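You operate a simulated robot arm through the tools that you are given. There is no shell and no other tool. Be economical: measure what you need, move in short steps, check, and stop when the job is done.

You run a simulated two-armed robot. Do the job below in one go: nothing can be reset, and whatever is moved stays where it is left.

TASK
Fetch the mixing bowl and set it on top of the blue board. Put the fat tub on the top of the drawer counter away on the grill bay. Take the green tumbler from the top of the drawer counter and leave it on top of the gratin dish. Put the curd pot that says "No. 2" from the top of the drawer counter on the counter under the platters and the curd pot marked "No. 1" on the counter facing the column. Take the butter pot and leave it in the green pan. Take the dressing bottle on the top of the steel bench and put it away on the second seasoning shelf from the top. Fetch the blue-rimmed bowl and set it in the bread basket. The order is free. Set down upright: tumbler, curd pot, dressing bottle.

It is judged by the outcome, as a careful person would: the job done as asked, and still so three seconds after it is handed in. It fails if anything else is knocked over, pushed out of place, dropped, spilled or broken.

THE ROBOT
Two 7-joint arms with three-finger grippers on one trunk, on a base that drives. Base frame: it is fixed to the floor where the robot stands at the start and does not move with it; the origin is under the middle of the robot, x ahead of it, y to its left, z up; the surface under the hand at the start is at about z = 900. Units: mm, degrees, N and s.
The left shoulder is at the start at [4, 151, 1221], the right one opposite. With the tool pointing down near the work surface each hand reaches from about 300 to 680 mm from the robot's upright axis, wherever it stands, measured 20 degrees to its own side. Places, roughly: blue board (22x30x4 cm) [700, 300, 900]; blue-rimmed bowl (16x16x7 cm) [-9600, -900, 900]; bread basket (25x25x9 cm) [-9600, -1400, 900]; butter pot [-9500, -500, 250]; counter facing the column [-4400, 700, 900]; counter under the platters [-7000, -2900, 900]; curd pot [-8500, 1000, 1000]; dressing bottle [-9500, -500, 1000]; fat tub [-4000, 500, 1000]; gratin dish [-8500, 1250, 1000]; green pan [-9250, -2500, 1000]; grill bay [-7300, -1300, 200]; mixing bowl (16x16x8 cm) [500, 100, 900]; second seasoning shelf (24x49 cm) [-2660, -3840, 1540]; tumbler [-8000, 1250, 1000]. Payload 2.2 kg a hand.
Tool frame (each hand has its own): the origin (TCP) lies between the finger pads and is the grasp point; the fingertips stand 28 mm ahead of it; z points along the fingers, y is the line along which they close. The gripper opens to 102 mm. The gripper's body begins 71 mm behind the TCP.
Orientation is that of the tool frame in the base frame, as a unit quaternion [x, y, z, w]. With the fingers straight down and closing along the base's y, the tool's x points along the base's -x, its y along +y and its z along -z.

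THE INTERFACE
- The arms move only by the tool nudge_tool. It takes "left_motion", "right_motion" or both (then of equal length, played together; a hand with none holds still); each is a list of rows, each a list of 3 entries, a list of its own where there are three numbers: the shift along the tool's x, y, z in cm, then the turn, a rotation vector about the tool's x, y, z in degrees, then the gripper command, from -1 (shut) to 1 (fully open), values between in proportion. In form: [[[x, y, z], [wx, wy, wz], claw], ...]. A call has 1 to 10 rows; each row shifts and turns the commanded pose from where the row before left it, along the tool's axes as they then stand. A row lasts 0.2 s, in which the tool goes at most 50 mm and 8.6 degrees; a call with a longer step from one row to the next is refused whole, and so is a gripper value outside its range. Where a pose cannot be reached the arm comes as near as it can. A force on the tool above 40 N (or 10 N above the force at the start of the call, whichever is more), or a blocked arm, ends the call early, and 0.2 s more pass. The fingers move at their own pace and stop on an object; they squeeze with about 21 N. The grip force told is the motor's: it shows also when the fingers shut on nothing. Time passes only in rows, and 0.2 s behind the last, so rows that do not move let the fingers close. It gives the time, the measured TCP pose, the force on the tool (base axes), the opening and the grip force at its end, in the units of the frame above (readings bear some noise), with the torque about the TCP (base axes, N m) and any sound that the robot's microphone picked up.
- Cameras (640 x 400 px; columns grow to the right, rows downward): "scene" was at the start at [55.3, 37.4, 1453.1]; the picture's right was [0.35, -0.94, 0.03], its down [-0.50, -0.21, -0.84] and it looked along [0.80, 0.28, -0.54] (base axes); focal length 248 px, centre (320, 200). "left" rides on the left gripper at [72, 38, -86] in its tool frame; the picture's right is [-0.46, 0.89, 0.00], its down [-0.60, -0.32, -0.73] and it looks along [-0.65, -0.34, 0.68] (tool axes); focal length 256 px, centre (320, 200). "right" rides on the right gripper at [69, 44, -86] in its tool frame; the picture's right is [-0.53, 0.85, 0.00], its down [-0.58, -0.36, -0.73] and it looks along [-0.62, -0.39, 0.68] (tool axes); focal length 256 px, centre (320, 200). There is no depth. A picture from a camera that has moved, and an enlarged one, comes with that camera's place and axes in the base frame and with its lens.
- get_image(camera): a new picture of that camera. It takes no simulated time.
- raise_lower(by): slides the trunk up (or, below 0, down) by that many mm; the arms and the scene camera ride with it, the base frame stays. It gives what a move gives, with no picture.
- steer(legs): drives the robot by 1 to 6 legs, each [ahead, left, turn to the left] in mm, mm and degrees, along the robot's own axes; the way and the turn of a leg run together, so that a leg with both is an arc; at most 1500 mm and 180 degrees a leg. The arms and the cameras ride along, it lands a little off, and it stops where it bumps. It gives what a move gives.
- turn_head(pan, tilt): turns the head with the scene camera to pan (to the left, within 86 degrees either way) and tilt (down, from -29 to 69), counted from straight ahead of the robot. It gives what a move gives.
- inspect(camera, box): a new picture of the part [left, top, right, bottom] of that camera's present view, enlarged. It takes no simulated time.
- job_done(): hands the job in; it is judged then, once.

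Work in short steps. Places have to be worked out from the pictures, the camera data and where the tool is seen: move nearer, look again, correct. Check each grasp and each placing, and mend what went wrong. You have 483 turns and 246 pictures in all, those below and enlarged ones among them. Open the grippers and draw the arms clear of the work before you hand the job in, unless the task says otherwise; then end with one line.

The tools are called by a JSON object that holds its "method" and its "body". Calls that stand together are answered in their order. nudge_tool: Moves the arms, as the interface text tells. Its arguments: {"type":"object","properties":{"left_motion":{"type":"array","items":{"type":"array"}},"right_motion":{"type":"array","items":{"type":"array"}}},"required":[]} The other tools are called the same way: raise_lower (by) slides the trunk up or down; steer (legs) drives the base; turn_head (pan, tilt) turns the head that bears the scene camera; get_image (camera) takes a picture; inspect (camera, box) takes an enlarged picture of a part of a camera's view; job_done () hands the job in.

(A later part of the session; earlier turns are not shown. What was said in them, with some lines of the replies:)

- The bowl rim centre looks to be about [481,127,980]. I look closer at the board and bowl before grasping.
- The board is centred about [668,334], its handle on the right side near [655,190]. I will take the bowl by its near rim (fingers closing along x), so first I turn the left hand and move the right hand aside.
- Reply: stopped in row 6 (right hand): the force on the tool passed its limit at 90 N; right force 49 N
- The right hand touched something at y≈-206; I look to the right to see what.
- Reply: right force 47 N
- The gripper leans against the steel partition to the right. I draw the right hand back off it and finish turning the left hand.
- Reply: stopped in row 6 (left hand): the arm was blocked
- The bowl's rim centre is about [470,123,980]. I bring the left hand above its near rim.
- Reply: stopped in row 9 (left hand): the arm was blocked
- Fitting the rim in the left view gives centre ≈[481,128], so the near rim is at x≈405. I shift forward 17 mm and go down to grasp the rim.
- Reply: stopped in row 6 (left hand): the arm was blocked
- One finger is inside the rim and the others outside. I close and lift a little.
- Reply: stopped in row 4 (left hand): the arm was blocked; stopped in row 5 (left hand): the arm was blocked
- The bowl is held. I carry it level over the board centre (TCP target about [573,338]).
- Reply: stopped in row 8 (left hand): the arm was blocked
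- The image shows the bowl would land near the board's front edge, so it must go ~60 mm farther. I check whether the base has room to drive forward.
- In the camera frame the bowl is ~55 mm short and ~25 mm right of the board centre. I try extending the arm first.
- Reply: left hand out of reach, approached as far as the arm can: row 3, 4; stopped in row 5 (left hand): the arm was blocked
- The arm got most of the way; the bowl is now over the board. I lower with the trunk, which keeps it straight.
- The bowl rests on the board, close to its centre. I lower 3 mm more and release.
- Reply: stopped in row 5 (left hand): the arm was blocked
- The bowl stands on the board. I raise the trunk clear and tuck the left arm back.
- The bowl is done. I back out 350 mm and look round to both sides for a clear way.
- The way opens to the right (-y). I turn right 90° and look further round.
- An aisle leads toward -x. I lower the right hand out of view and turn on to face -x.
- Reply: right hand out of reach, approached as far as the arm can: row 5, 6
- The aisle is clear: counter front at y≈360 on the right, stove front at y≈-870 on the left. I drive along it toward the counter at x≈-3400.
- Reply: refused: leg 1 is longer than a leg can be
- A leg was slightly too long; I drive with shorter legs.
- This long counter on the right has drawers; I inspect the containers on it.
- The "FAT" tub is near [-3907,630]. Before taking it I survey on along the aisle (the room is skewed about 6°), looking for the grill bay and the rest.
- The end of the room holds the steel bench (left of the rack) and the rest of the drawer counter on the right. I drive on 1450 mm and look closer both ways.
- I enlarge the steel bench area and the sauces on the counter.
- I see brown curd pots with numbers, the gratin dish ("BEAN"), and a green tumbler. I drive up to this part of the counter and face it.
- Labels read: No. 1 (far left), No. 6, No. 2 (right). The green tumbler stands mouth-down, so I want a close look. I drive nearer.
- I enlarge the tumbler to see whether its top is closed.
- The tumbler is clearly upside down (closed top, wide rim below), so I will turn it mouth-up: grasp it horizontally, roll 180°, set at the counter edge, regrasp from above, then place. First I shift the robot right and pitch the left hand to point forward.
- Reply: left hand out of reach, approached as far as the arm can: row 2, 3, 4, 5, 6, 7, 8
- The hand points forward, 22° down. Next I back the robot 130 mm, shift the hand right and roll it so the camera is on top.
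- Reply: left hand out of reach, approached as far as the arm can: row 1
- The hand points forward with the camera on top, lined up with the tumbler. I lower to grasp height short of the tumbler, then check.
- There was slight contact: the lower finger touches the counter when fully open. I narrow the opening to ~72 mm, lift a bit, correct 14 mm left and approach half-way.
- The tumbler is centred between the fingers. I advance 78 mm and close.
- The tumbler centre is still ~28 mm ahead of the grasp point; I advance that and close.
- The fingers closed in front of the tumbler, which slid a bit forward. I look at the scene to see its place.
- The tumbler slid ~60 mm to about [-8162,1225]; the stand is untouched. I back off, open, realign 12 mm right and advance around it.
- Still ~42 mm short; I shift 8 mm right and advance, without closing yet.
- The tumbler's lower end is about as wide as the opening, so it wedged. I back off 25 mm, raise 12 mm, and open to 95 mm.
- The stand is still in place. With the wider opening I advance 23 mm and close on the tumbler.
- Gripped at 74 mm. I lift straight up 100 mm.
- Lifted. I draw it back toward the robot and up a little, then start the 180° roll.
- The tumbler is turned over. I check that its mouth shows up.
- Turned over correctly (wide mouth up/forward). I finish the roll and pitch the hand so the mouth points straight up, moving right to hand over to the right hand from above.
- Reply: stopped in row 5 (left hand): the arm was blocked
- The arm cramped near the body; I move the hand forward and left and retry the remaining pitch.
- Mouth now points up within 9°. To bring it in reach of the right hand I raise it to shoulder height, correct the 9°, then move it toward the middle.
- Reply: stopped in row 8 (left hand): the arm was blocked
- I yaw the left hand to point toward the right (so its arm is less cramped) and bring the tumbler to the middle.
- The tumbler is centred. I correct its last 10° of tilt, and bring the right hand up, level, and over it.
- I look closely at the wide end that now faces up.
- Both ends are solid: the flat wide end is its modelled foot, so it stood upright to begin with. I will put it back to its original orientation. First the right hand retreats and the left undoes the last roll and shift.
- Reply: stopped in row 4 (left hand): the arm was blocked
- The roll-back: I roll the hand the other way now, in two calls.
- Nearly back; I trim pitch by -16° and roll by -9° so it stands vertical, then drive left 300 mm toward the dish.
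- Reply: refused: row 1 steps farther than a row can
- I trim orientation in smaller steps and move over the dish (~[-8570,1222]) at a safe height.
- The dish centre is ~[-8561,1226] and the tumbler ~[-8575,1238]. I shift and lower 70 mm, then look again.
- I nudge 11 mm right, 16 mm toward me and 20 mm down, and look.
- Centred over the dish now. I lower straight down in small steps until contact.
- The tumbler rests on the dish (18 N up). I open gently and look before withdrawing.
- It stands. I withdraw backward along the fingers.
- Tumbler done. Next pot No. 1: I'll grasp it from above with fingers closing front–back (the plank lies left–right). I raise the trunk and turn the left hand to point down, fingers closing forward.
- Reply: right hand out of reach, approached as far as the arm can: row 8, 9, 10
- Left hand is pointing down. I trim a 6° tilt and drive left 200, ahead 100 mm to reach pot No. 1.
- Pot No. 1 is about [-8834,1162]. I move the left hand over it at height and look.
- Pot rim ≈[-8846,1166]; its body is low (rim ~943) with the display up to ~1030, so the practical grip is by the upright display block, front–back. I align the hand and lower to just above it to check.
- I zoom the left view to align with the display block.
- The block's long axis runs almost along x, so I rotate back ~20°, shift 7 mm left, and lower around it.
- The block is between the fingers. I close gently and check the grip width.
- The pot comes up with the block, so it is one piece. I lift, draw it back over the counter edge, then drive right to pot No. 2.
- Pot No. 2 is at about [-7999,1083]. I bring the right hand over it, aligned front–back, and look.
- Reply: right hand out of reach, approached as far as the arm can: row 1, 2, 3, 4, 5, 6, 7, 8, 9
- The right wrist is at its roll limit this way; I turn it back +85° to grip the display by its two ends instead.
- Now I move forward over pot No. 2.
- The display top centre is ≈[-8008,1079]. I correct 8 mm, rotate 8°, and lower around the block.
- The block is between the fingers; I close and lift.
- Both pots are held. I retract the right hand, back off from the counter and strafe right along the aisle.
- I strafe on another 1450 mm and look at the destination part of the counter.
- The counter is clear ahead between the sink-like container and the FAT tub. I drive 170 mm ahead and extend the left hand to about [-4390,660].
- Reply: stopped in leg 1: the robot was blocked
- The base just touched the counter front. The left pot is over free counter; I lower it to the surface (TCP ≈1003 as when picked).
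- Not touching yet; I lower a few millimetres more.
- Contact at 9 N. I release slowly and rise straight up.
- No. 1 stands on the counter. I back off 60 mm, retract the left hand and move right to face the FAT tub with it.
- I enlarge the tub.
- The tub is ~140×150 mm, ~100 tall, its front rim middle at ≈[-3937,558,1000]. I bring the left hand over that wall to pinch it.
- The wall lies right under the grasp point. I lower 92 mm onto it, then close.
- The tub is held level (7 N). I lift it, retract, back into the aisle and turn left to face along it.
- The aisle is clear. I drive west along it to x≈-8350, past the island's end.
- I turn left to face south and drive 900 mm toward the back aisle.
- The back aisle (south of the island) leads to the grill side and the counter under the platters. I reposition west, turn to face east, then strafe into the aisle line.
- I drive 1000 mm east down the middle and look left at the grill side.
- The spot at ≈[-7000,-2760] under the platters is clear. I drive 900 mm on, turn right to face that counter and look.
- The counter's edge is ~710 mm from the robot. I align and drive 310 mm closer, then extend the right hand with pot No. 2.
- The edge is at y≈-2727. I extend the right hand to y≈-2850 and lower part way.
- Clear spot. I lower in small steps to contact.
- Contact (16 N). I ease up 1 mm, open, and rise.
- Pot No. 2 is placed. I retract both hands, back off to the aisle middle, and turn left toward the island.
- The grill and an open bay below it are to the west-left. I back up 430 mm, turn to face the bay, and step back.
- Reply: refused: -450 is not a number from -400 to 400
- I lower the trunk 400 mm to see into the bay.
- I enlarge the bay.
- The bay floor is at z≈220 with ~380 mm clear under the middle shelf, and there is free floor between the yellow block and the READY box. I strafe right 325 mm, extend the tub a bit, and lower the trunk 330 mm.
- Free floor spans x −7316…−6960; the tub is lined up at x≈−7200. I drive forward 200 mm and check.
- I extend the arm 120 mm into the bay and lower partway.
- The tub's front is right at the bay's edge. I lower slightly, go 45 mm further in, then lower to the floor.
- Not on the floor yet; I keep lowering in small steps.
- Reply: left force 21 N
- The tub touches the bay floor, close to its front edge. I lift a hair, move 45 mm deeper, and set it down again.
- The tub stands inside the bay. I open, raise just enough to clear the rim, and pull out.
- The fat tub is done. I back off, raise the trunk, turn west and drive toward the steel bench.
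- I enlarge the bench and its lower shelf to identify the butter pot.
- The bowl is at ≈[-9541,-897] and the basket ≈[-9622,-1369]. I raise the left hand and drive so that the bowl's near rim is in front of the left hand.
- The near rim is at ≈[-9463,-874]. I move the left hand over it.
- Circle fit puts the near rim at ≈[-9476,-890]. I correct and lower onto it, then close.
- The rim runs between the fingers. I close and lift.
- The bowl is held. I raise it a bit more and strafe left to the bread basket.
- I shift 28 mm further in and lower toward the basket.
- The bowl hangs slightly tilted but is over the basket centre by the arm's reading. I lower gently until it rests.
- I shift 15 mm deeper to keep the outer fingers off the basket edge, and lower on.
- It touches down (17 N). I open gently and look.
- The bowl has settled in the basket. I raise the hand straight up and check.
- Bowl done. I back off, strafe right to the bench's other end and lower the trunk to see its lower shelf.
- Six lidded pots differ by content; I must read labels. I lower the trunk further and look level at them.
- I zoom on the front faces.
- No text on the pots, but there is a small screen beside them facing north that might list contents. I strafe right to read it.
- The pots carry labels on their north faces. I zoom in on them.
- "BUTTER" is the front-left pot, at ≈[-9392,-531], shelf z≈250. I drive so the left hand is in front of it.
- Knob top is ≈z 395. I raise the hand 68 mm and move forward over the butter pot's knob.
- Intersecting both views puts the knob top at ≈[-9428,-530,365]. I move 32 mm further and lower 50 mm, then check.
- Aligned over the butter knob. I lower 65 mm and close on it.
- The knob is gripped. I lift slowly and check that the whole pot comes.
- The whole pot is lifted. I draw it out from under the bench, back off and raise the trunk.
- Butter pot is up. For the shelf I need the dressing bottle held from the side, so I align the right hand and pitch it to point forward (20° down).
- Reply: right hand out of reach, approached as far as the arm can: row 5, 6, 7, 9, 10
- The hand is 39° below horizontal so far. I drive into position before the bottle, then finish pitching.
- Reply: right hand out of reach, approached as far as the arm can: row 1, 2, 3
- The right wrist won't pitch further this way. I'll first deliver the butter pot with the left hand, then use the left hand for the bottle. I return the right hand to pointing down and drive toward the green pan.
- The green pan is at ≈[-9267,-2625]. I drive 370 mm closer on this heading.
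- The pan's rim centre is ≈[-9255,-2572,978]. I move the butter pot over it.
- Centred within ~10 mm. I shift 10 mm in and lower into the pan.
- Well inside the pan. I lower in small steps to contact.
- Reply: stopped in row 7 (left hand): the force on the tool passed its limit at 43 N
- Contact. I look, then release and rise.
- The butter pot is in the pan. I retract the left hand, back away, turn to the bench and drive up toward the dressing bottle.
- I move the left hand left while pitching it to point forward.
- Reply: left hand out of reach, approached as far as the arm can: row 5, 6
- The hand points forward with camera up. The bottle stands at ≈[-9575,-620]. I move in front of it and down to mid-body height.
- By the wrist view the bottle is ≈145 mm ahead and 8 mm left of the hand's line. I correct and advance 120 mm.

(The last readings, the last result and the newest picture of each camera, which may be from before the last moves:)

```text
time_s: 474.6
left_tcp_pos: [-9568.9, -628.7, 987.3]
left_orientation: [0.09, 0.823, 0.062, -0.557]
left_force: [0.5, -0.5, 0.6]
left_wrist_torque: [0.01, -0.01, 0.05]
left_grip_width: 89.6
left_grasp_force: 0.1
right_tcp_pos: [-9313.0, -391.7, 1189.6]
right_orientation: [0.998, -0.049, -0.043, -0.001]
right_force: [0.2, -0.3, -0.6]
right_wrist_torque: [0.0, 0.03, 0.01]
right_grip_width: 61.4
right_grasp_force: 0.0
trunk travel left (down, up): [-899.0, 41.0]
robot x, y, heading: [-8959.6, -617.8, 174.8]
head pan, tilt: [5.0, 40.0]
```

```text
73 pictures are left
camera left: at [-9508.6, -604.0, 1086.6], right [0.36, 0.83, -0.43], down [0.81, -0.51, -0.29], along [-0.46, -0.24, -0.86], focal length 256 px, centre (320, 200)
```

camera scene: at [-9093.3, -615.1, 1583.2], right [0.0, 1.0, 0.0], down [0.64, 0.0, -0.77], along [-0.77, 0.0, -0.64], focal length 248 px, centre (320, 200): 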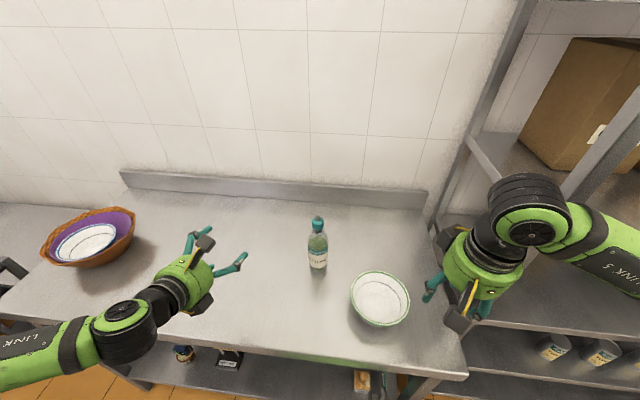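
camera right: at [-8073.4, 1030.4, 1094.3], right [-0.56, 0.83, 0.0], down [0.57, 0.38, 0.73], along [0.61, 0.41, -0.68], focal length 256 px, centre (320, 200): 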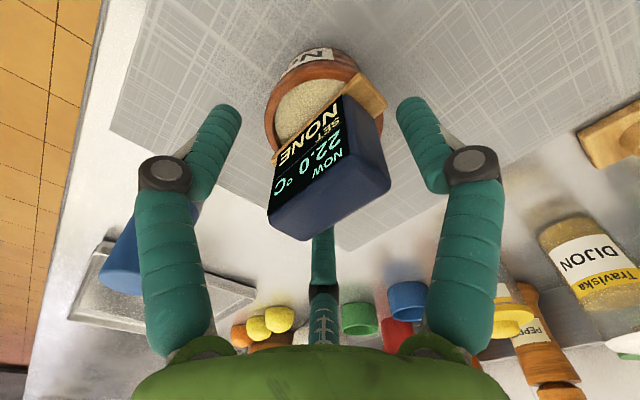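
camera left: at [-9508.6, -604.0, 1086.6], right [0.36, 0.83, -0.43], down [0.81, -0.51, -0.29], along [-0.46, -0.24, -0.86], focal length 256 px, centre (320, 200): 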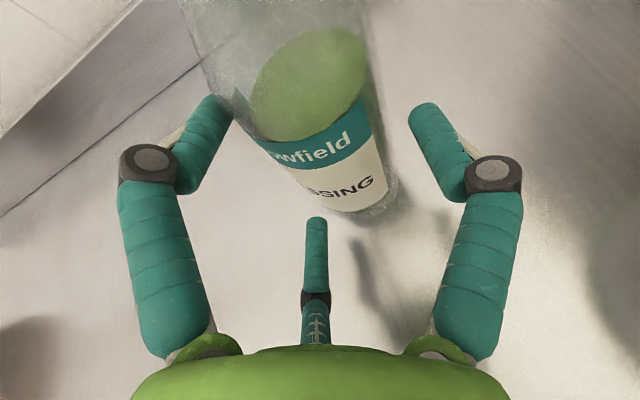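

About 37 mm remain to the bottle's axis. I advance 35 mm and close.

{"method": "nudge_tool", "body": {"left_motion": [[[0.65, 0, 1.6], [0, 0, 0], 0.75], [[0.65, 0, 1.6], [0, 0, 0], 0.75], [[0, 0, 0], [0, 0, 0], 0.75], [[0, 0, 0], [0, 0, 0], 0.3], [[0, 0, 0], [0, 0, 0], -1], [[0, 0, 0], [0, 0, 0], -1], [[0, 0, 0], [0, 0, 0], -1]]}}

{"method": "get_image", "body": {"camera": "left"}}

```text
time_s: 476.2
left_tcp_pos: [-9600.0, -622.6, 987.7]
left_orientation: [0.091, 0.823, 0.063, -0.557]
left_force: [0.8, 0.4, 3.1]
left_wrist_torque: [0.21, -0.11, -0.09]
left_grip_width: 82.6
left_grasp_force: 20.1
right_tcp_pos: [-9313.6, -391.8, 1189.7]
right_orientation: [0.998, -0.05, -0.043, -0.002]
right_force: [-0.4, 0.2, -0.3]
right_wrist_torque: [0.02, -0.04, -0.01]
right_grip_width: 61.1
right_grasp_force: 0.1
trunk travel left (down, up): [-899.0, 41.0]
robot x, y, heading: [-8960.3, -619.1, 175.0]
head pan, tilt: [5.0, 40.0]
```

```text
72 pictures are left
camera left: at [-9538.9, -598.3, 1087.6], right [0.36, 0.83, -0.43], down [0.81, -0.51, -0.29], along [-0.46, -0.24, -0.86], focal length 256 px, centre (320, 200)
```

left: 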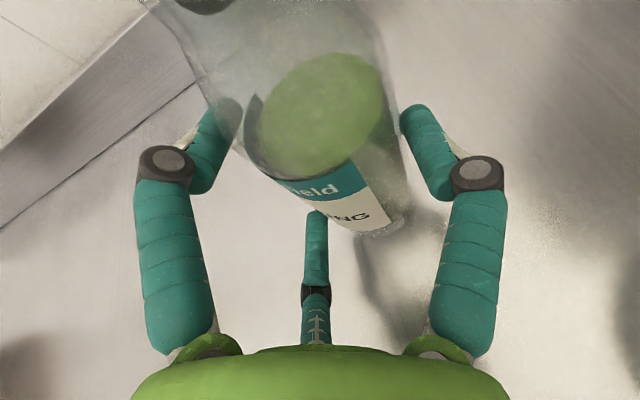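

Gripped at 83 mm. I lift straight up 100 mm and check.

{"method": "nudge_tool", "body": {"left_motion": [[[0.9, 0, -0.37], [0, 0, 0], -1], [[1.9, 0, -0.75], [0, 0, 0], -1], [[2.3, 0, -0.93], [0, 0, 0], -1], [[2.3, 0, -0.93], [0, 0, 0], -1], [[2.3, 0, -0.93], [0, 0, 0], -1], [[0, 0, 0], [0, 0, 0], -1]]}}

{"method": "get_image", "body": {"camera": "scene"}}

```text
time_s: 477.6
left_tcp_pos: [-9602.1, -622.5, 1091.3]
left_orientation: [0.091, 0.824, 0.063, -0.556]
left_force: [-0.2, 0.0, -4.2]
left_wrist_torque: [-0.06, -0.05, -0.01]
left_grip_width: 82.3
left_grasp_force: 21.2
right_tcp_pos: [-9314.9, -392.8, 1188.7]
right_orientation: [0.998, -0.05, -0.043, -0.001]
right_force: [0.5, 0.1, 0.8]
right_wrist_torque: [0.0, -0.02, -0.01]
right_grip_width: 61.5
right_grasp_force: 0.0
trunk travel left (down, up): [-899.0, 41.0]
robot x, y, heading: [-8960.6, -618.8, 174.6]
head pan, tilt: [5.0, 40.0]
```

```text
71 pictures are left
camera scene: at [-9094.3, -615.1, 1583.1], right [0.0, 1.0, 0.0], down [0.64, 0.0, -0.77], along [-0.77, 0.0, -0.64], focal length 248 px, centre (320, 200)
```

scene: 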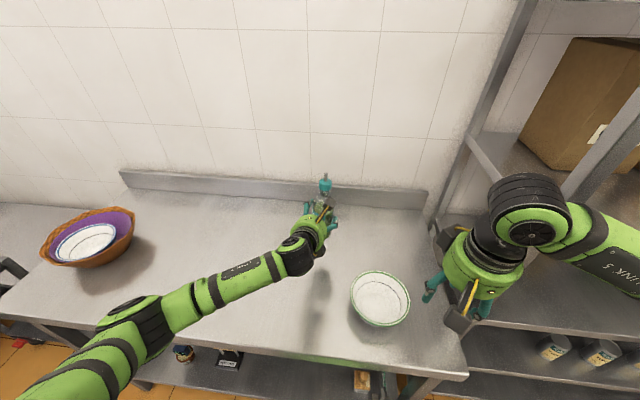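

The bottle is held upright. I retract it, back off, turn around and drive into the back aisle heading east.

{"method": "nudge_tool", "body": {"left_motion": [[[-1.0, 0, -3.25], [0, 0, 0], -1], [[-1.0, 0, -3.25], [0, 0, 0], -1], [[-1.0, 0, -3.25], [0, 0, 0], -1], [[-1.0, 0, -2.5], [0, 0, 0], -1], [[0, 0, 0], [0, 0, 0], -1]]}}

{"method": "steer", "body": {"legs": [[-250, 0, 0], [0, 0, 90], [1250, 0, 0], [0, 0, 90]]}}

{"method": "turn_head", "body": {"pan": 0, "tilt": 15}}

{"method": "get_image", "body": {"camera": "scene"}}

```text
time_s: 478.8
left_tcp_pos: [-9474.5, -652.4, 1099.5]
left_orientation: [0.091, 0.824, 0.063, -0.556]
left_force: [-0.3, 0.0, -3.6]
left_wrist_torque: [-0.11, -0.07, -0.01]
left_grip_width: 81.9
left_grasp_force: 21.2
right_tcp_pos: [-9314.1, -391.3, 1188.8]
right_orientation: [0.998, -0.05, -0.043, -0.001]
right_force: [0.3, 0.0, 0.4]
right_wrist_torque: [0.01, 0.0, 0.02]
right_grip_width: 61.5
right_grasp_force: 0.1
trunk travel left (down, up): [-899.0, 41.0]
robot x, y, heading: [-8960.7, -622.6, 174.9]
head pan, tilt: [5.0, 40.0]
```

```text
time_s: 494.3
left_tcp_pos: [-8285.6, -1857.3, 1100.6]
left_orientation: [0.824, -0.083, 0.557, 0.057]
left_force: [0.1, -0.2, -4.6]
left_wrist_torque: [0.06, 0.09, -0.04]
left_grip_width: 80.9
left_grasp_force: 21.0
right_tcp_pos: [-8441.0, -2121.9, 1188.7]
right_orientation: [0.04, 0.998, -0.001, 0.043]
right_force: [-0.6, 0.3, -0.8]
right_wrist_torque: [0.0, 0.0, 0.01]
right_grip_width: 61.2
right_grasp_force: 0.2
trunk travel left (down, up): [-899.0, 41.0]
robot x, y, heading: [-8795.4, -1899.2, -4.0]
head pan, tilt: [5.0, 40.0]
```

```text
time_s: 495.2
left_tcp_pos: [-8286.1, -1856.5, 1101.1]
left_orientation: [0.824, -0.084, 0.557, 0.058]
left_force: [-0.5, 0.1, -3.9]
left_wrist_torque: [0.05, 0.06, 0.01]
left_grip_width: 80.6
left_grasp_force: 21.0
right_tcp_pos: [-8440.8, -2120.9, 1188.2]
right_orientation: [0.04, 0.998, -0.001, 0.043]
right_force: [-0.7, 0.5, -0.6]
right_wrist_torque: [0.01, -0.01, 0.0]
right_grip_width: 61.5
right_grasp_force: 0.1
trunk travel left (down, up): [-899.0, 41.0]
robot x, y, heading: [-8798.7, -1899.8, -4.0]
head pan, tilt: [0.0, 15.0]
```

```text
70 pictures are left
camera scene: at [-8651.8, -1908.3, 1622.6], right [-0.07, -1.0, 0.0], down [-0.26, 0.02, -0.97], along [0.96, -0.07, -0.26], focal length 248 px, centre (320, 200)
```

scene: 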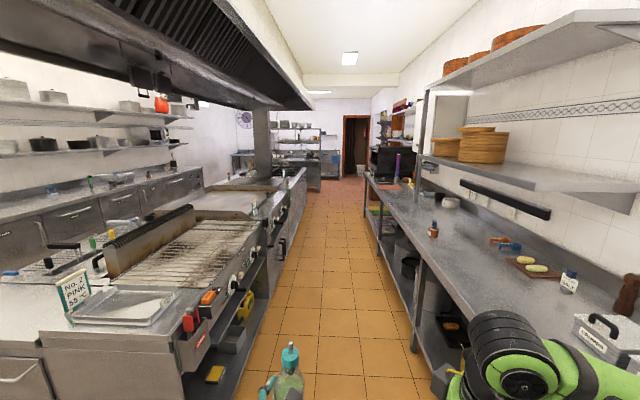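

The back aisle is clear. I align with it and drive east about 4.2 m.

{"method": "steer", "body": {"legs": [[0, 0, -4], [1450, -60, 0], [1450, 0, 0], [1300, 0, 0]]}}

{"method": "turn_head", "body": {"pan": -20, "tilt": 10}}

{"method": "get_image", "body": {"camera": "scene"}}

```text
time_s: 516.2
left_tcp_pos: [-4031.4, -2453.1, 1101.4]
left_orientation: [0.823, -0.097, 0.556, 0.067]
left_force: [0.7, -0.5, -3.5]
left_wrist_torque: [0.05, 0.07, 0.03]
left_grip_width: 79.6
left_grasp_force: 21.0
right_tcp_pos: [-4195.8, -2712.4, 1188.2]
right_orientation: [0.057, 0.997, -0.002, 0.043]
right_force: [1.2, 0.3, -0.3]
right_wrist_torque: [-0.01, 0.02, 0.02]
right_grip_width: 61.1
right_grasp_force: 0.1
trunk travel left (down, up): [-899.0, 41.0]
robot x, y, heading: [-4547.0, -2477.8, -5.8]
head pan, tilt: [0.0, 15.0]
```

```text
time_s: 517.0
left_tcp_pos: [-4031.6, -2453.5, 1100.2]
left_orientation: [0.823, -0.097, 0.556, 0.067]
left_force: [0.9, -0.1, -4.7]
left_wrist_torque: [0.01, 0.05, 0.0]
left_grip_width: 79.3
left_grasp_force: 20.7
right_tcp_pos: [-4194.9, -2712.4, 1188.5]
right_orientation: [0.057, 0.997, -0.001, 0.043]
right_force: [-0.5, -0.2, -0.1]
right_wrist_torque: [0.0, 0.02, 0.0]
right_grip_width: 61.1
right_grasp_force: 0.0
trunk travel left (down, up): [-899.0, 41.0]
robot x, y, heading: [-4539.8, -2478.2, -6.1]
head pan, tilt: [-20.0, 10.0]
```

```text
69 pictures are left
camera scene: at [-4407.5, -2522.1, 1630.8], right [-0.44, -0.9, 0.0], down [-0.16, 0.08, -0.98], along [0.89, -0.43, -0.17], focal length 248 px, centre (320, 200)
```

scene: 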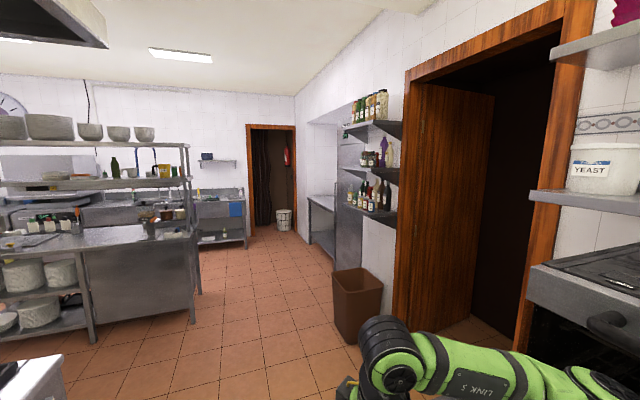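

Three small seasoning shelves are on the wall ahead. I enlarge them.

{"method": "inspect", "body": {"camera": "scene", "box": [310, 70, 420, 240]}}

```text
2.35 times, centred on (365, 155) of scene
camera zoom: at [-4407.5, -2522.1, 1630.8], right [-0.44, -0.9, 0.0], down [-0.16, 0.08, -0.98], along [0.89, -0.43, -0.17], focal length 585 px, centre (214, 306)
```

zoom: 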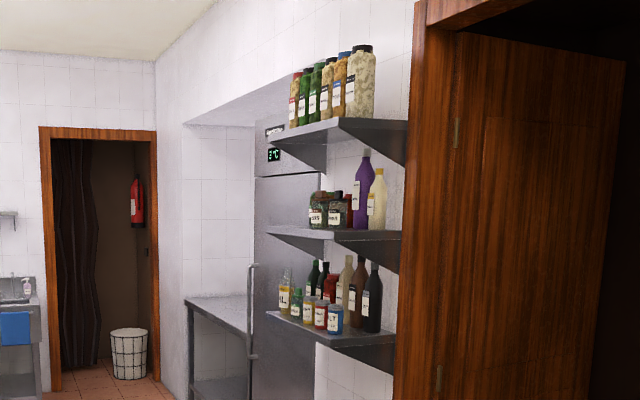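

The second shelf holds a few jars and bottles. A bin stands below, so I stop ~500 mm out. I drive there and turn to face the shelves.

{"method": "steer", "body": {"legs": [[1000, 0, 0], [920, -400, 0], [0, 0, -90]]}}

{"method": "turn_head", "body": {"pan": 0, "tilt": 10}}

{"method": "get_image", "body": {"camera": "scene"}}

```text
time_s: 530.9
left_tcp_pos: [-2650.0, -3620.5, 1099.9]
left_orientation: [-0.507, 0.655, -0.341, -0.444]
left_force: [-0.1, 0.8, -4.1]
left_wrist_torque: [0.07, -0.06, 0.04]
left_grip_width: 78.7
left_grasp_force: 20.7
right_tcp_pos: [-2905.3, -3452.4, 1188.3]
right_orientation: [0.752, 0.658, -0.032, 0.028]
right_force: [0.4, 0.5, 0.5]
right_wrist_torque: [-0.01, 0.0, -0.01]
right_grip_width: 61.4
right_grasp_force: 0.1
trunk travel left (down, up): [-899.0, 41.0]
robot x, y, heading: [-2668.9, -3108.4, -96.9]
head pan, tilt: [-20.0, 10.0]
```

```text
time_s: 531.7
left_tcp_pos: [-2649.4, -3621.5, 1099.5]
left_orientation: [-0.508, 0.655, -0.342, -0.443]
left_force: [-0.4, 0.1, -3.1]
left_wrist_torque: [0.07, -0.07, -0.01]
left_grip_width: 78.7
left_grasp_force: 21.1
right_tcp_pos: [-2905.5, -3453.4, 1187.7]
right_orientation: [0.751, 0.659, -0.031, 0.029]
right_force: [0.3, -0.7, -0.1]
right_wrist_torque: [-0.01, 0.02, -0.03]
right_grip_width: 61.1
right_grasp_force: 0.1
trunk travel left (down, up): [-899.0, 41.0]
robot x, y, heading: [-2664.0, -3102.2, -96.6]
head pan, tilt: [0.0, 10.0]
```

```text
67 pictures are left
camera scene: at [-2680.5, -3248.8, 1630.9], right [-0.99, 0.12, 0.0], down [0.02, 0.17, -0.98], along [-0.12, -0.98, -0.17], focal length 248 px, centre (320, 200)
```

scene: 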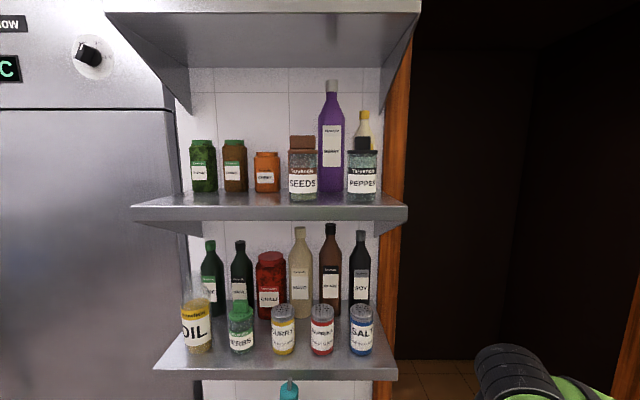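

The front-left of the second shelf (z≈1538) is free, around x≈-2550, y≈-3775. I strafe left, step back 40 mm, and raise the bottle in front of the shelves.

{"method": "steer", "body": {"legs": [[-40, 100, 0]]}}

{"method": "raise_lower", "body": {"by": 40}}

{"method": "nudge_tool", "body": {"left_motion": [[[4.5, 0, -1.8], [0, 0, 0], -1], [[4.5, 0, -1.8], [0, 0, 0], -1], [[4.5, 0, -1.8], [0, 0, 0], -1], [[4.5, 0, -1.8], [0, 0, 0], -1], [[4.5, 0, -1.8], [0, 0, 0], -1], [[4.5, 0, -1.8], [0, 0, 0], -1], [[4.5, 0, -1.8], [0, 0, 0], -1], [[4.5, 0, -1.8], [0, 0, 0], -1], [[4.5, 0, -1.8], [0, 0, 0], -1], [[0, 0, 0], [0, 0, 0], -1]]}}

{"method": "get_image", "body": {"camera": "scene"}}

```text
time_s: 532.9
left_tcp_pos: [-2551.1, -3595.2, 1100.1]
left_orientation: [-0.508, 0.656, -0.342, -0.442]
left_force: [-1.0, 0.3, -2.7]
left_wrist_torque: [0.1, -0.1, -0.01]
left_grip_width: 78.2
left_grasp_force: 21.0
right_tcp_pos: [-2807.1, -3426.3, 1187.8]
right_orientation: [0.752, 0.658, -0.03, 0.029]
right_force: [0.4, 0.2, -0.1]
right_wrist_torque: [0.03, -0.03, -0.02]
right_grip_width: 61.1
right_grasp_force: 0.2
trunk travel left (down, up): [-899.0, 41.0]
robot x, y, heading: [-2561.0, -3078.9, -97.1]
head pan, tilt: [0.0, 10.0]
```

```text
time_s: 533.8
left_tcp_pos: [-2546.1, -3593.1, 1140.5]
left_orientation: [-0.508, 0.655, -0.341, -0.443]
left_force: [0.6, -0.2, -3.9]
left_wrist_torque: [0.06, -0.04, -0.03]
left_grip_width: 78.7
left_grasp_force: 20.9
right_tcp_pos: [-2801.9, -3426.1, 1228.4]
right_orientation: [0.752, 0.658, -0.032, 0.028]
right_force: [-0.6, 0.2, -0.3]
right_wrist_torque: [0.0, 0.01, -0.02]
right_grip_width: 61.6
right_grasp_force: 0.1
trunk travel left (down, up): [-939.0, 1.0]
robot x, y, heading: [-2561.3, -3080.4, -97.3]
head pan, tilt: [0.0, 10.0]
```

```text
time_s: 536.0
left_tcp_pos: [-2547.0, -3597.4, 1574.9]
left_orientation: [-0.507, 0.656, -0.34, -0.443]
left_force: [-1.2, 0.7, -3.7]
left_wrist_torque: [0.14, -0.05, -0.03]
left_grip_width: 78.0
left_grasp_force: 21.2
right_tcp_pos: [-2802.3, -3426.3, 1228.0]
right_orientation: [0.751, 0.658, -0.032, 0.03]
right_force: [-0.4, -1.1, 0.4]
right_wrist_torque: [0.01, 0.03, -0.02]
right_grip_width: 61.3
right_grasp_force: 0.1
trunk travel left (down, up): [-939.0, 1.0]
robot x, y, heading: [-2561.7, -3079.6, -97.1]
head pan, tilt: [0.0, 10.0]
```

```text
66 pictures are left
camera scene: at [-2576.9, -3222.2, 1670.9], right [-0.99, 0.12, 0.0], down [0.02, 0.17, -0.98], along [-0.12, -0.98, -0.17], focal length 248 px, centre (320, 200)
```

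scene: 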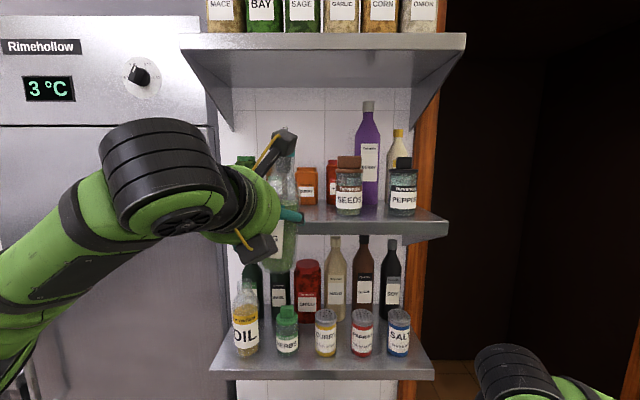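

I raise 80 mm more so the base clears the shelf, and take a look before inserting.

{"method": "nudge_tool", "body": {"left_motion": [[[3.7, 0, -1.5], [0, 0, 0], -1], [[3.7, 0, -1.5], [0, 0, 0], -1], [[0, 0, 0], [0, 0, 0], -1]]}}

{"method": "inspect", "body": {"camera": "scene", "box": [180, 60, 460, 260]}}

{"method": "get_image", "body": {"camera": "left"}}

```text
time_s: 536.8
left_tcp_pos: [-2544.5, -3597.6, 1655.3]
left_orientation: [-0.507, 0.656, -0.34, -0.443]
left_force: [0.5, -0.2, -4.7]
left_wrist_torque: [0.07, -0.08, -0.01]
left_grip_width: 78.2
left_grasp_force: 21.3
right_tcp_pos: [-2803.0, -3426.6, 1228.4]
right_orientation: [0.752, 0.658, -0.032, 0.029]
right_force: [-0.2, 0.1, -0.6]
right_wrist_torque: [0.0, 0.0, -0.03]
right_grip_width: 61.2
right_grasp_force: 0.0
trunk travel left (down, up): [-939.0, 1.0]
robot x, y, heading: [-2564.2, -3080.3, -96.9]
head pan, tilt: [0.0, 10.0]
```

```text
2.00 times, centred on (320, 160) of scene
camera zoom: at [-2576.6, -3223.3, 1670.7], right [-0.99, 0.12, 0.0], down [0.02, 0.17, -0.98], along [-0.12, -0.98, -0.17], focal length 497 px, centre (320, 280)
```

zoom: 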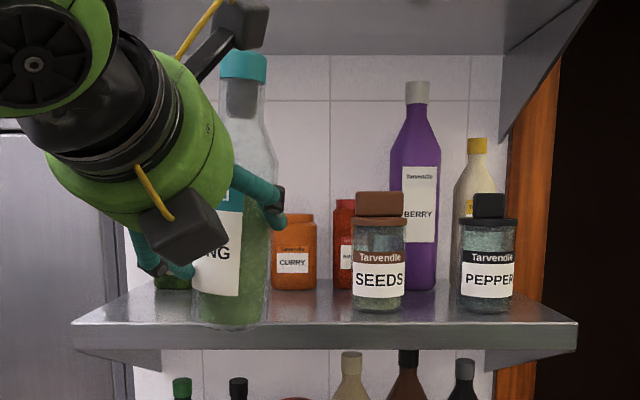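

```text
64 pictures are left
camera left: at [-2568.0, -3538.1, 1755.0], right [-0.81, 0.39, -0.43], down [0.54, 0.79, -0.29], along [0.23, -0.46, -0.86], focal length 256 px, centre (320, 200)
```

left: 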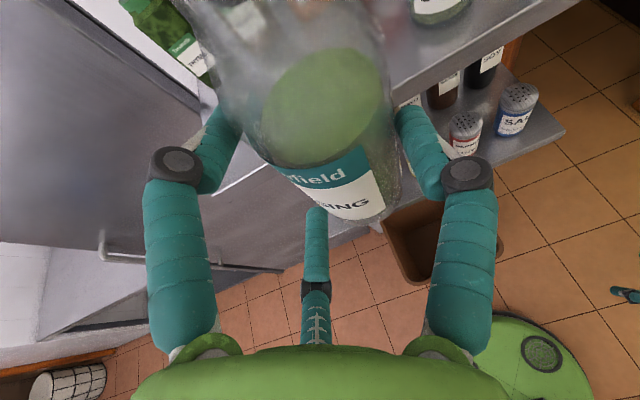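

The base clears the shelf by ~29 mm and the gap beside SEEDS is wide. I advance 120 mm in.

{"method": "nudge_tool", "body": {"left_motion": [[[1.1, -0.75, 2.7], [0, 0, 0], -1], [[1.1, -0.75, 2.7], [0, 0, 0], -1], [[1.1, -0.75, 2.7], [0, 0, 0], -1], [[1.1, -0.75, 2.7], [0, 0, 0], -1], [[0, 0, 0], [0, 0, 0], -1]]}}

{"method": "inspect", "body": {"camera": "scene", "box": [180, 60, 460, 260]}}

```text
time_s: 538.0
left_tcp_pos: [-2546.6, -3715.6, 1655.4]
left_orientation: [-0.507, 0.656, -0.341, -0.443]
left_force: [-0.5, 0.8, -3.5]
left_wrist_torque: [0.1, -0.09, 0.01]
left_grip_width: 77.8
left_grasp_force: 21.0
right_tcp_pos: [-2803.9, -3424.4, 1229.2]
right_orientation: [0.752, 0.658, -0.031, 0.029]
right_force: [0.4, 1.0, 0.2]
right_wrist_torque: [0.02, 0.01, -0.02]
right_grip_width: 61.1
right_grasp_force: 0.1
trunk travel left (down, up): [-939.0, 1.0]
robot x, y, heading: [-2558.8, -3080.0, -97.2]
head pan, tilt: [0.0, 10.0]
```

```text
2.00 times, centred on (320, 160) of scene
camera zoom: at [-2577.1, -3222.6, 1670.8], right [-0.99, 0.12, 0.0], down [0.02, 0.17, -0.98], along [-0.12, -0.98, -0.17], focal length 497 px, centre (320, 280)
```

zoom: 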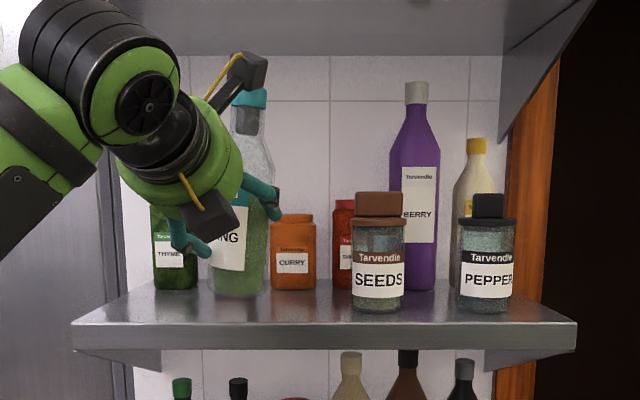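

Bottle axis is at the shelf's front edge line. I go 65 mm further in, then lower.

{"method": "nudge_tool", "body": {"left_motion": [[[0.8, -0.55, 1.95], [0, 0, 0], -1], [[0.8, -0.55, 1.95], [0, 0, 0], -1], [[0.8, -0.55, 1.95], [0, 0, 0], -1], [[0, 0, 0], [0, 0, 0], -1]]}}

{"method": "nudge_tool", "body": {"left_motion": [[[-0.74, 0, 0.3], [0, 0, 0], -1], [[-0.56, 0, 0.22], [0, 0, 0], -1], [[-0.46, 0, 0.19], [0, 0, 0], -1], [[0, 0, 0], [0, 0, 0], -1]]}}

{"method": "inspect", "body": {"camera": "scene", "box": [180, 60, 460, 260]}}

```text
time_s: 539.0
left_tcp_pos: [-2547.2, -3780.7, 1656.0]
left_orientation: [-0.507, 0.656, -0.34, -0.443]
left_force: [0.4, 0.5, -3.8]
left_wrist_torque: [0.11, -0.03, -0.02]
left_grip_width: 77.7
left_grasp_force: 20.9
right_tcp_pos: [-2803.7, -3424.5, 1229.6]
right_orientation: [0.752, 0.658, -0.032, 0.029]
right_force: [-0.1, -0.2, -0.3]
right_wrist_torque: [0.01, -0.01, -0.02]
right_grip_width: 61.3
right_grasp_force: 0.0
trunk travel left (down, up): [-939.0, 1.0]
robot x, y, heading: [-2562.4, -3079.9, -97.0]
head pan, tilt: [0.0, 10.0]
```

```text
time_s: 540.0
left_tcp_pos: [-2545.9, -3783.6, 1637.5]
left_orientation: [-0.507, 0.656, -0.341, -0.444]
left_force: [-0.4, 0.0, -3.6]
left_wrist_torque: [0.08, -0.05, -0.03]
left_grip_width: 77.4
left_grasp_force: 20.7
right_tcp_pos: [-2803.5, -3425.9, 1228.6]
right_orientation: [0.752, 0.658, -0.031, 0.029]
right_force: [-0.1, 0.2, 0.7]
right_wrist_torque: [0.03, 0.02, 0.03]
right_grip_width: 61.1
right_grasp_force: 0.0
trunk travel left (down, up): [-939.0, 1.0]
robot x, y, heading: [-2561.0, -3082.8, -96.9]
head pan, tilt: [0.0, 10.0]
```

```text
2.00 times, centred on (320, 160) of scene
camera zoom: at [-2576.8, -3222.6, 1670.8], right [-0.99, 0.12, 0.0], down [0.02, 0.17, -0.98], along [-0.12, -0.98, -0.17], focal length 497 px, centre (320, 280)
```

zoom: 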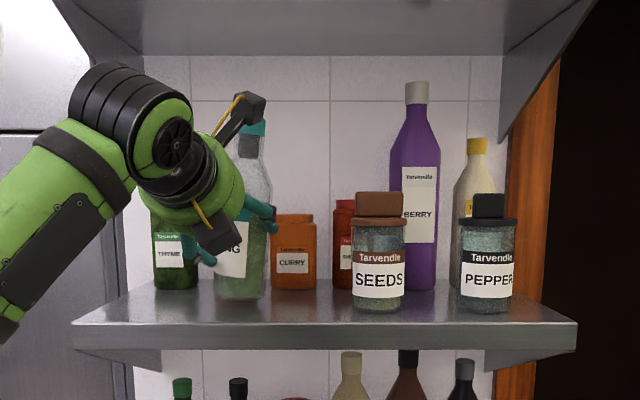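

Inside, above the shelf. I lower in fine steps to contact.

{"method": "nudge_tool", "body": {"left_motion": [[[-0.37, 0, 0.15], [0, 0, 0], -1], [[-0.37, 0, 0.15], [0, 0, 0], -1], [[-0.28, 0, 0.11], [0, 0, 0], -1], [[-0.28, 0, 0.11], [0, 0, 0], -1], [[0, 0, 0], [0, 0, 0], -1]]}}

```text
time_s: 541.1
left_tcp_pos: [-2548.5, -3776.7, 1628.3]
left_orientation: [-0.505, 0.654, -0.343, -0.447]
left_force: [-3.5, 1.3, 14.7]
left_wrist_torque: [-0.15, 0.8, -0.06]
left_grip_width: 75.9
left_grasp_force: 21.2
right_tcp_pos: [-2804.1, -3420.9, 1229.2]
right_orientation: [0.752, 0.658, -0.032, 0.03]
right_force: [-0.9, -0.8, 0.4]
right_wrist_torque: [0.01, -0.03, -0.03]
right_grip_width: 61.2
right_grasp_force: 0.0
trunk travel left (down, up): [-939.0, 1.0]
robot x, y, heading: [-2566.7, -3082.3, -96.9]
head pan, tilt: [0.0, 10.0]
```

Contact. I check that the bottle stands plumb before releasing.

{"method": "inspect", "body": {"camera": "scene", "box": [200, 90, 360, 230]}}

{"method": "get_image", "body": {"camera": "left"}}

```text
2.86 times, centred on (280, 160) of scene
camera zoom: at [-2578.5, -3216.9, 1671.5], right [-0.99, 0.12, 0.0], down [0.02, 0.17, -0.99], along [-0.12, -0.98, -0.17], focal length 710 px, centre (434, 314)
```

zoom: 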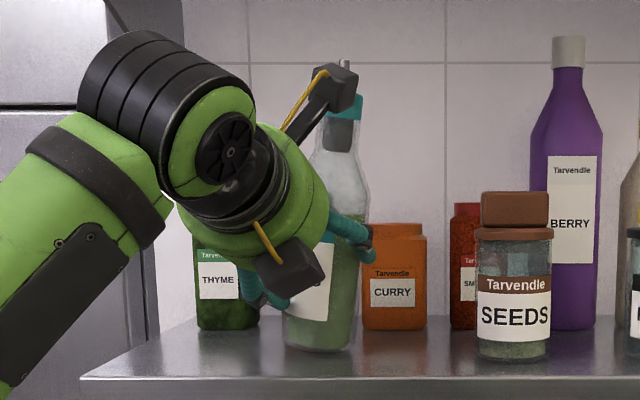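

```text
60 pictures are left
camera left: at [-2571.7, -3715.1, 1727.6], right [-0.81, 0.39, -0.43], down [0.54, 0.79, -0.29], along [0.22, -0.47, -0.85], focal length 256 px, centre (320, 200)
```

left: 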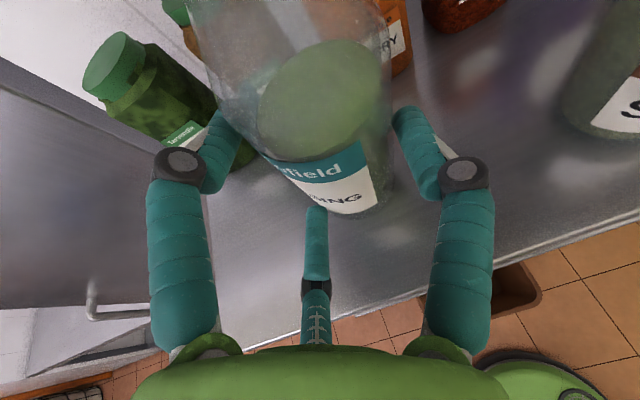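

The bottle leans ~6° toward the right of the picture. I lift 8 mm, roll the hand −6° to plumb it, and lower again.

{"method": "nudge_tool", "body": {"left_motion": [[[0.74, 0, -0.3], [0, 0, 0], -1], [[0, 0, 0], [0, 0, -3], -1], [[0, 0, 0], [0, 0, -3], -1], [[0, 0, 0], [0, 0, 0], -1]]}}

{"method": "inspect", "body": {"camera": "scene", "box": [200, 90, 360, 230]}}

```text
time_s: 542.1
left_tcp_pos: [-2548.0, -3780.9, 1632.5]
left_orientation: [-0.541, 0.629, -0.317, -0.459]
left_force: [-0.1, -0.6, -3.5]
left_wrist_torque: [0.08, -0.07, -0.03]
left_grip_width: 75.1
left_grasp_force: 21.0
right_tcp_pos: [-2803.3, -3426.5, 1228.1]
right_orientation: [0.752, 0.658, -0.032, 0.029]
right_force: [-0.8, 0.6, 0.4]
right_wrist_torque: [0.01, 0.01, -0.01]
right_grip_width: 61.1
right_grasp_force: 0.1
trunk travel left (down, up): [-939.0, 1.0]
robot x, y, heading: [-2560.3, -3082.6, -96.8]
head pan, tilt: [0.0, 10.0]
```

```text
2.86 times, centred on (280, 160) of scene
camera zoom: at [-2577.5, -3222.0, 1670.9], right [-0.99, 0.12, 0.0], down [0.02, 0.17, -0.98], along [-0.12, -0.98, -0.17], focal length 710 px, centre (434, 314)
```

zoom: 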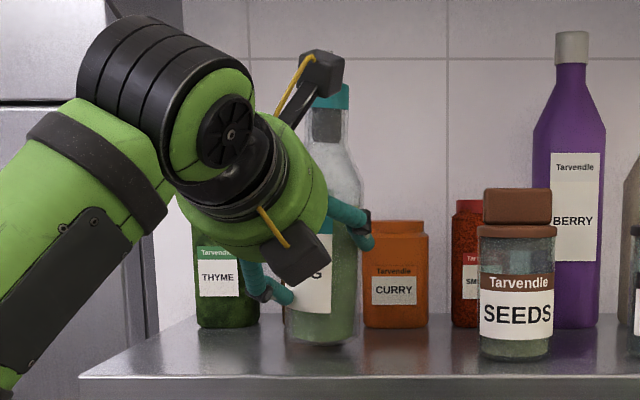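

Nearly plumb; 2° more, then lower to contact and release.

{"method": "nudge_tool", "body": {"left_motion": [[[0, 0, 0], [0, 0, -2], -1], [[-0.37, -0.05, 0.15], [0, 0, 0], -1], [[-0.28, -0.04, 0.11], [0, 0, 0], -1], [[-0.28, -0.04, 0.11], [0, 0, 0], -1], [[0, 0, 0], [0, 0, 0], -1]]}}

{"method": "inspect", "body": {"camera": "scene", "box": [200, 90, 360, 230]}}

```text
time_s: 543.4
left_tcp_pos: [-2547.9, -3778.9, 1625.7]
left_orientation: [-0.55, 0.617, -0.311, -0.469]
left_force: [-1.4, -2.5, 9.1]
left_wrist_torque: [-0.17, 0.26, 0.06]
left_grip_width: 75.1
left_grasp_force: 21.1
right_tcp_pos: [-2802.8, -3424.7, 1227.9]
right_orientation: [0.751, 0.658, -0.033, 0.03]
right_force: [0.7, 0.0, -0.2]
right_wrist_torque: [-0.04, 0.0, 0.01]
right_grip_width: 61.3
right_grasp_force: 0.1
trunk travel left (down, up): [-939.0, 1.0]
robot x, y, heading: [-2562.1, -3077.6, -96.9]
head pan, tilt: [0.0, 10.0]
```

```text
2.86 times, centred on (280, 160) of scene
camera zoom: at [-2577.2, -3220.5, 1671.2], right [-0.99, 0.12, 0.0], down [0.02, 0.17, -0.98], along [-0.12, -0.98, -0.17], focal length 710 px, centre (434, 314)
```

zoom: 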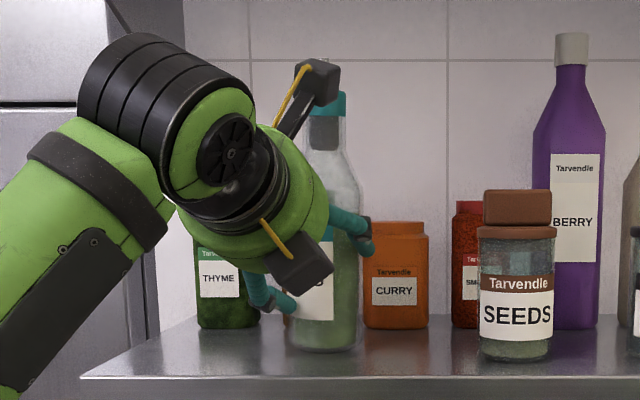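

Upright and resting. I open slowly.

{"method": "nudge_tool", "body": {"left_motion": [[[0, 0, 0], [0, 0, 0], 0.3], [[0, 0, 0], [0, 0, 0], 0.55], [[0, 0, 0], [0, 0, 0], 0.75], [[0, 0, 0], [0, 0, 0], 0.85], [[0, 0, 0], [0, 0, 0], 0.85]]}}

{"method": "inspect", "body": {"camera": "scene", "box": [200, 90, 360, 230]}}

{"method": "get_image", "body": {"camera": "left"}}

```text
time_s: 544.5
left_tcp_pos: [-2546.5, -3780.9, 1622.8]
left_orientation: [-0.553, 0.618, -0.309, -0.465]
left_force: [-0.4, 0.8, -0.4]
left_wrist_torque: [0.0, 0.01, 0.0]
left_grip_width: 94.5
left_grasp_force: 0.1
right_tcp_pos: [-2802.3, -3425.2, 1228.6]
right_orientation: [0.752, 0.658, -0.031, 0.029]
right_force: [0.1, -1.0, -0.1]
right_wrist_torque: [0.01, 0.0, -0.04]
right_grip_width: 60.8
right_grasp_force: 0.0
trunk travel left (down, up): [-939.0, 1.0]
robot x, y, heading: [-2563.3, -3081.9, -97.0]
head pan, tilt: [0.0, 10.0]
```

```text
2.86 times, centred on (280, 160) of scene
camera zoom: at [-2576.7, -3222.2, 1670.9], right [-0.99, 0.12, 0.0], down [0.02, 0.17, -0.98], along [-0.12, -0.98, -0.17], focal length 710 px, centre (434, 314)
```

zoom: 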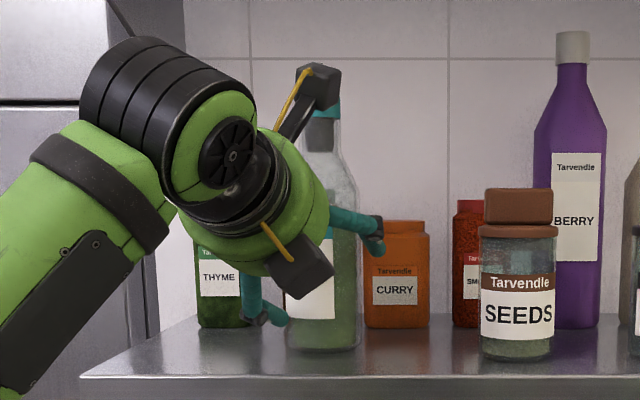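

```text
56 pictures are left
camera left: at [-2560.4, -3725.4, 1726.5], right [-0.88, 0.36, -0.31], down [0.45, 0.83, -0.32], along [0.14, -0.42, -0.89], focal length 256 px, centre (320, 200)
```

left: 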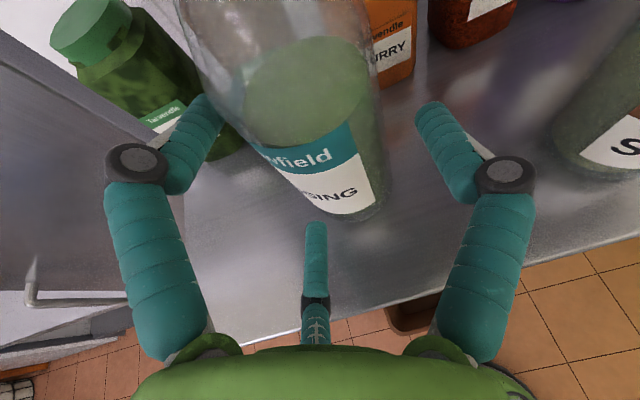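

It stands free. I withdraw straight back.

{"method": "nudge_tool", "body": {"left_motion": [[[-0.4, 0, -1], [0, 0, 0], 0.85], [[-0.8, -0.1, -2], [0, 0, 0], 0.85], [[-1.1, -0.1, -2.8], [0, 0, 0], 0.85], [[-1.4, -0.2, -3.6], [0, 0, 0], 0.85], [[-1.4, -0.2, -3.6], [0, 0, 0], 0.85], [[-1.4, -0.2, -3.6], [0, 0, 0], 0.85], [[0, 0, 0], [0, 0, 0], 0.85]]}}

{"method": "inspect", "body": {"camera": "scene", "box": [180, 60, 460, 260]}}

```text
time_s: 546.1
left_tcp_pos: [-2501.2, -3610.0, 1624.4]
left_orientation: [-0.551, 0.619, -0.309, -0.466]
left_force: [-0.1, -0.1, 0.1]
left_wrist_torque: [0.03, 0.01, -0.01]
left_grip_width: 94.5
left_grasp_force: 0.0
right_tcp_pos: [-2803.3, -3425.5, 1228.3]
right_orientation: [0.752, 0.658, -0.031, 0.028]
right_force: [-0.4, -0.4, -0.1]
right_wrist_torque: [0.02, 0.01, 0.0]
right_grip_width: 61.3
right_grasp_force: 0.2
trunk travel left (down, up): [-939.0, 1.0]
robot x, y, heading: [-2560.8, -3075.5, -97.0]
head pan, tilt: [0.0, 10.0]
```

```text
2.00 times, centred on (320, 160) of scene
camera zoom: at [-2577.1, -3221.9, 1670.9], right [-0.99, 0.12, 0.0], down [0.02, 0.17, -0.98], along [-0.12, -0.98, -0.17], focal length 497 px, centre (320, 280)
```

zoom: 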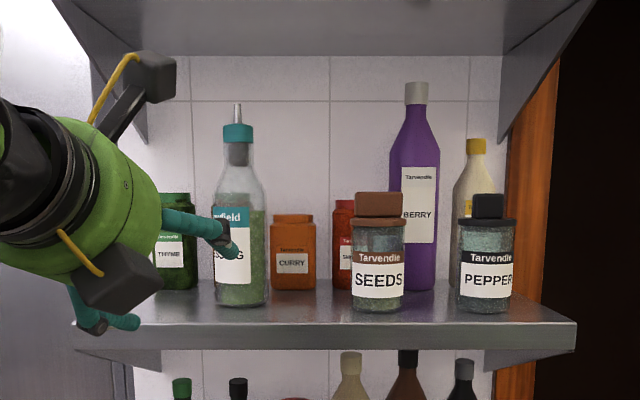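

The dressing bottle stands on the second shelf. I back away so the arms are clear of everything.

{"method": "steer", "body": {"legs": [[-350, 0, 0]]}}

{"method": "get_image", "body": {"camera": "scene"}}

```text
time_s: 548.4
left_tcp_pos: [-2459.6, -3269.6, 1622.8]
left_orientation: [-0.553, 0.619, -0.309, -0.465]
left_force: [-0.3, -0.8, 0.2]
left_wrist_torque: [-0.01, -0.01, 0.0]
left_grip_width: 94.2
left_grasp_force: 0.0
right_tcp_pos: [-2760.8, -3084.3, 1227.8]
right_orientation: [0.751, 0.659, -0.031, 0.028]
right_force: [0.6, -0.7, 0.4]
right_wrist_torque: [0.04, -0.01, -0.02]
right_grip_width: 61.2
right_grasp_force: 0.1
trunk travel left (down, up): [-939.0, 1.0]
robot x, y, heading: [-2517.2, -2739.1, -97.0]
head pan, tilt: [0.0, 10.0]
```

```text
54 pictures are left
camera scene: at [-2535.0, -2880.8, 1670.5], right [-0.99, 0.12, 0.0], down [0.02, 0.18, -0.98], along [-0.12, -0.98, -0.18], focal length 248 px, centre (320, 200)
```

scene: 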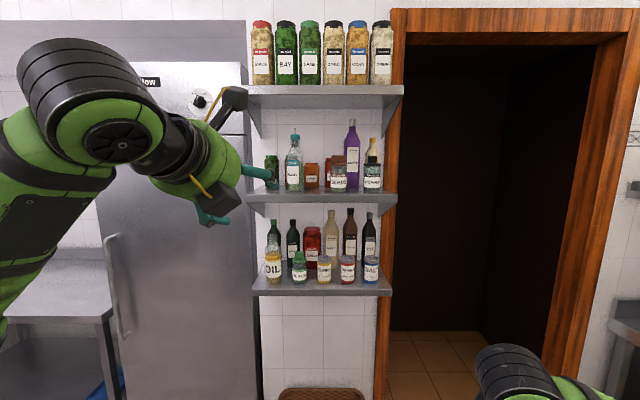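

All items are in place, both grippers are open and empty, and the arms are clear. I hand the job in.

{"method": "job_done", "body": {}}

```text
The job is handed in.
```

All the moves you asked for are done and the job is handed in. The green tumbler stands on the gratin dish the way it stood on the counter, wide end down: both its ends are solid, so I took that as upright. I saw each item in place when I let it go, but I did not go back to re-check the earlier ones before handing in.
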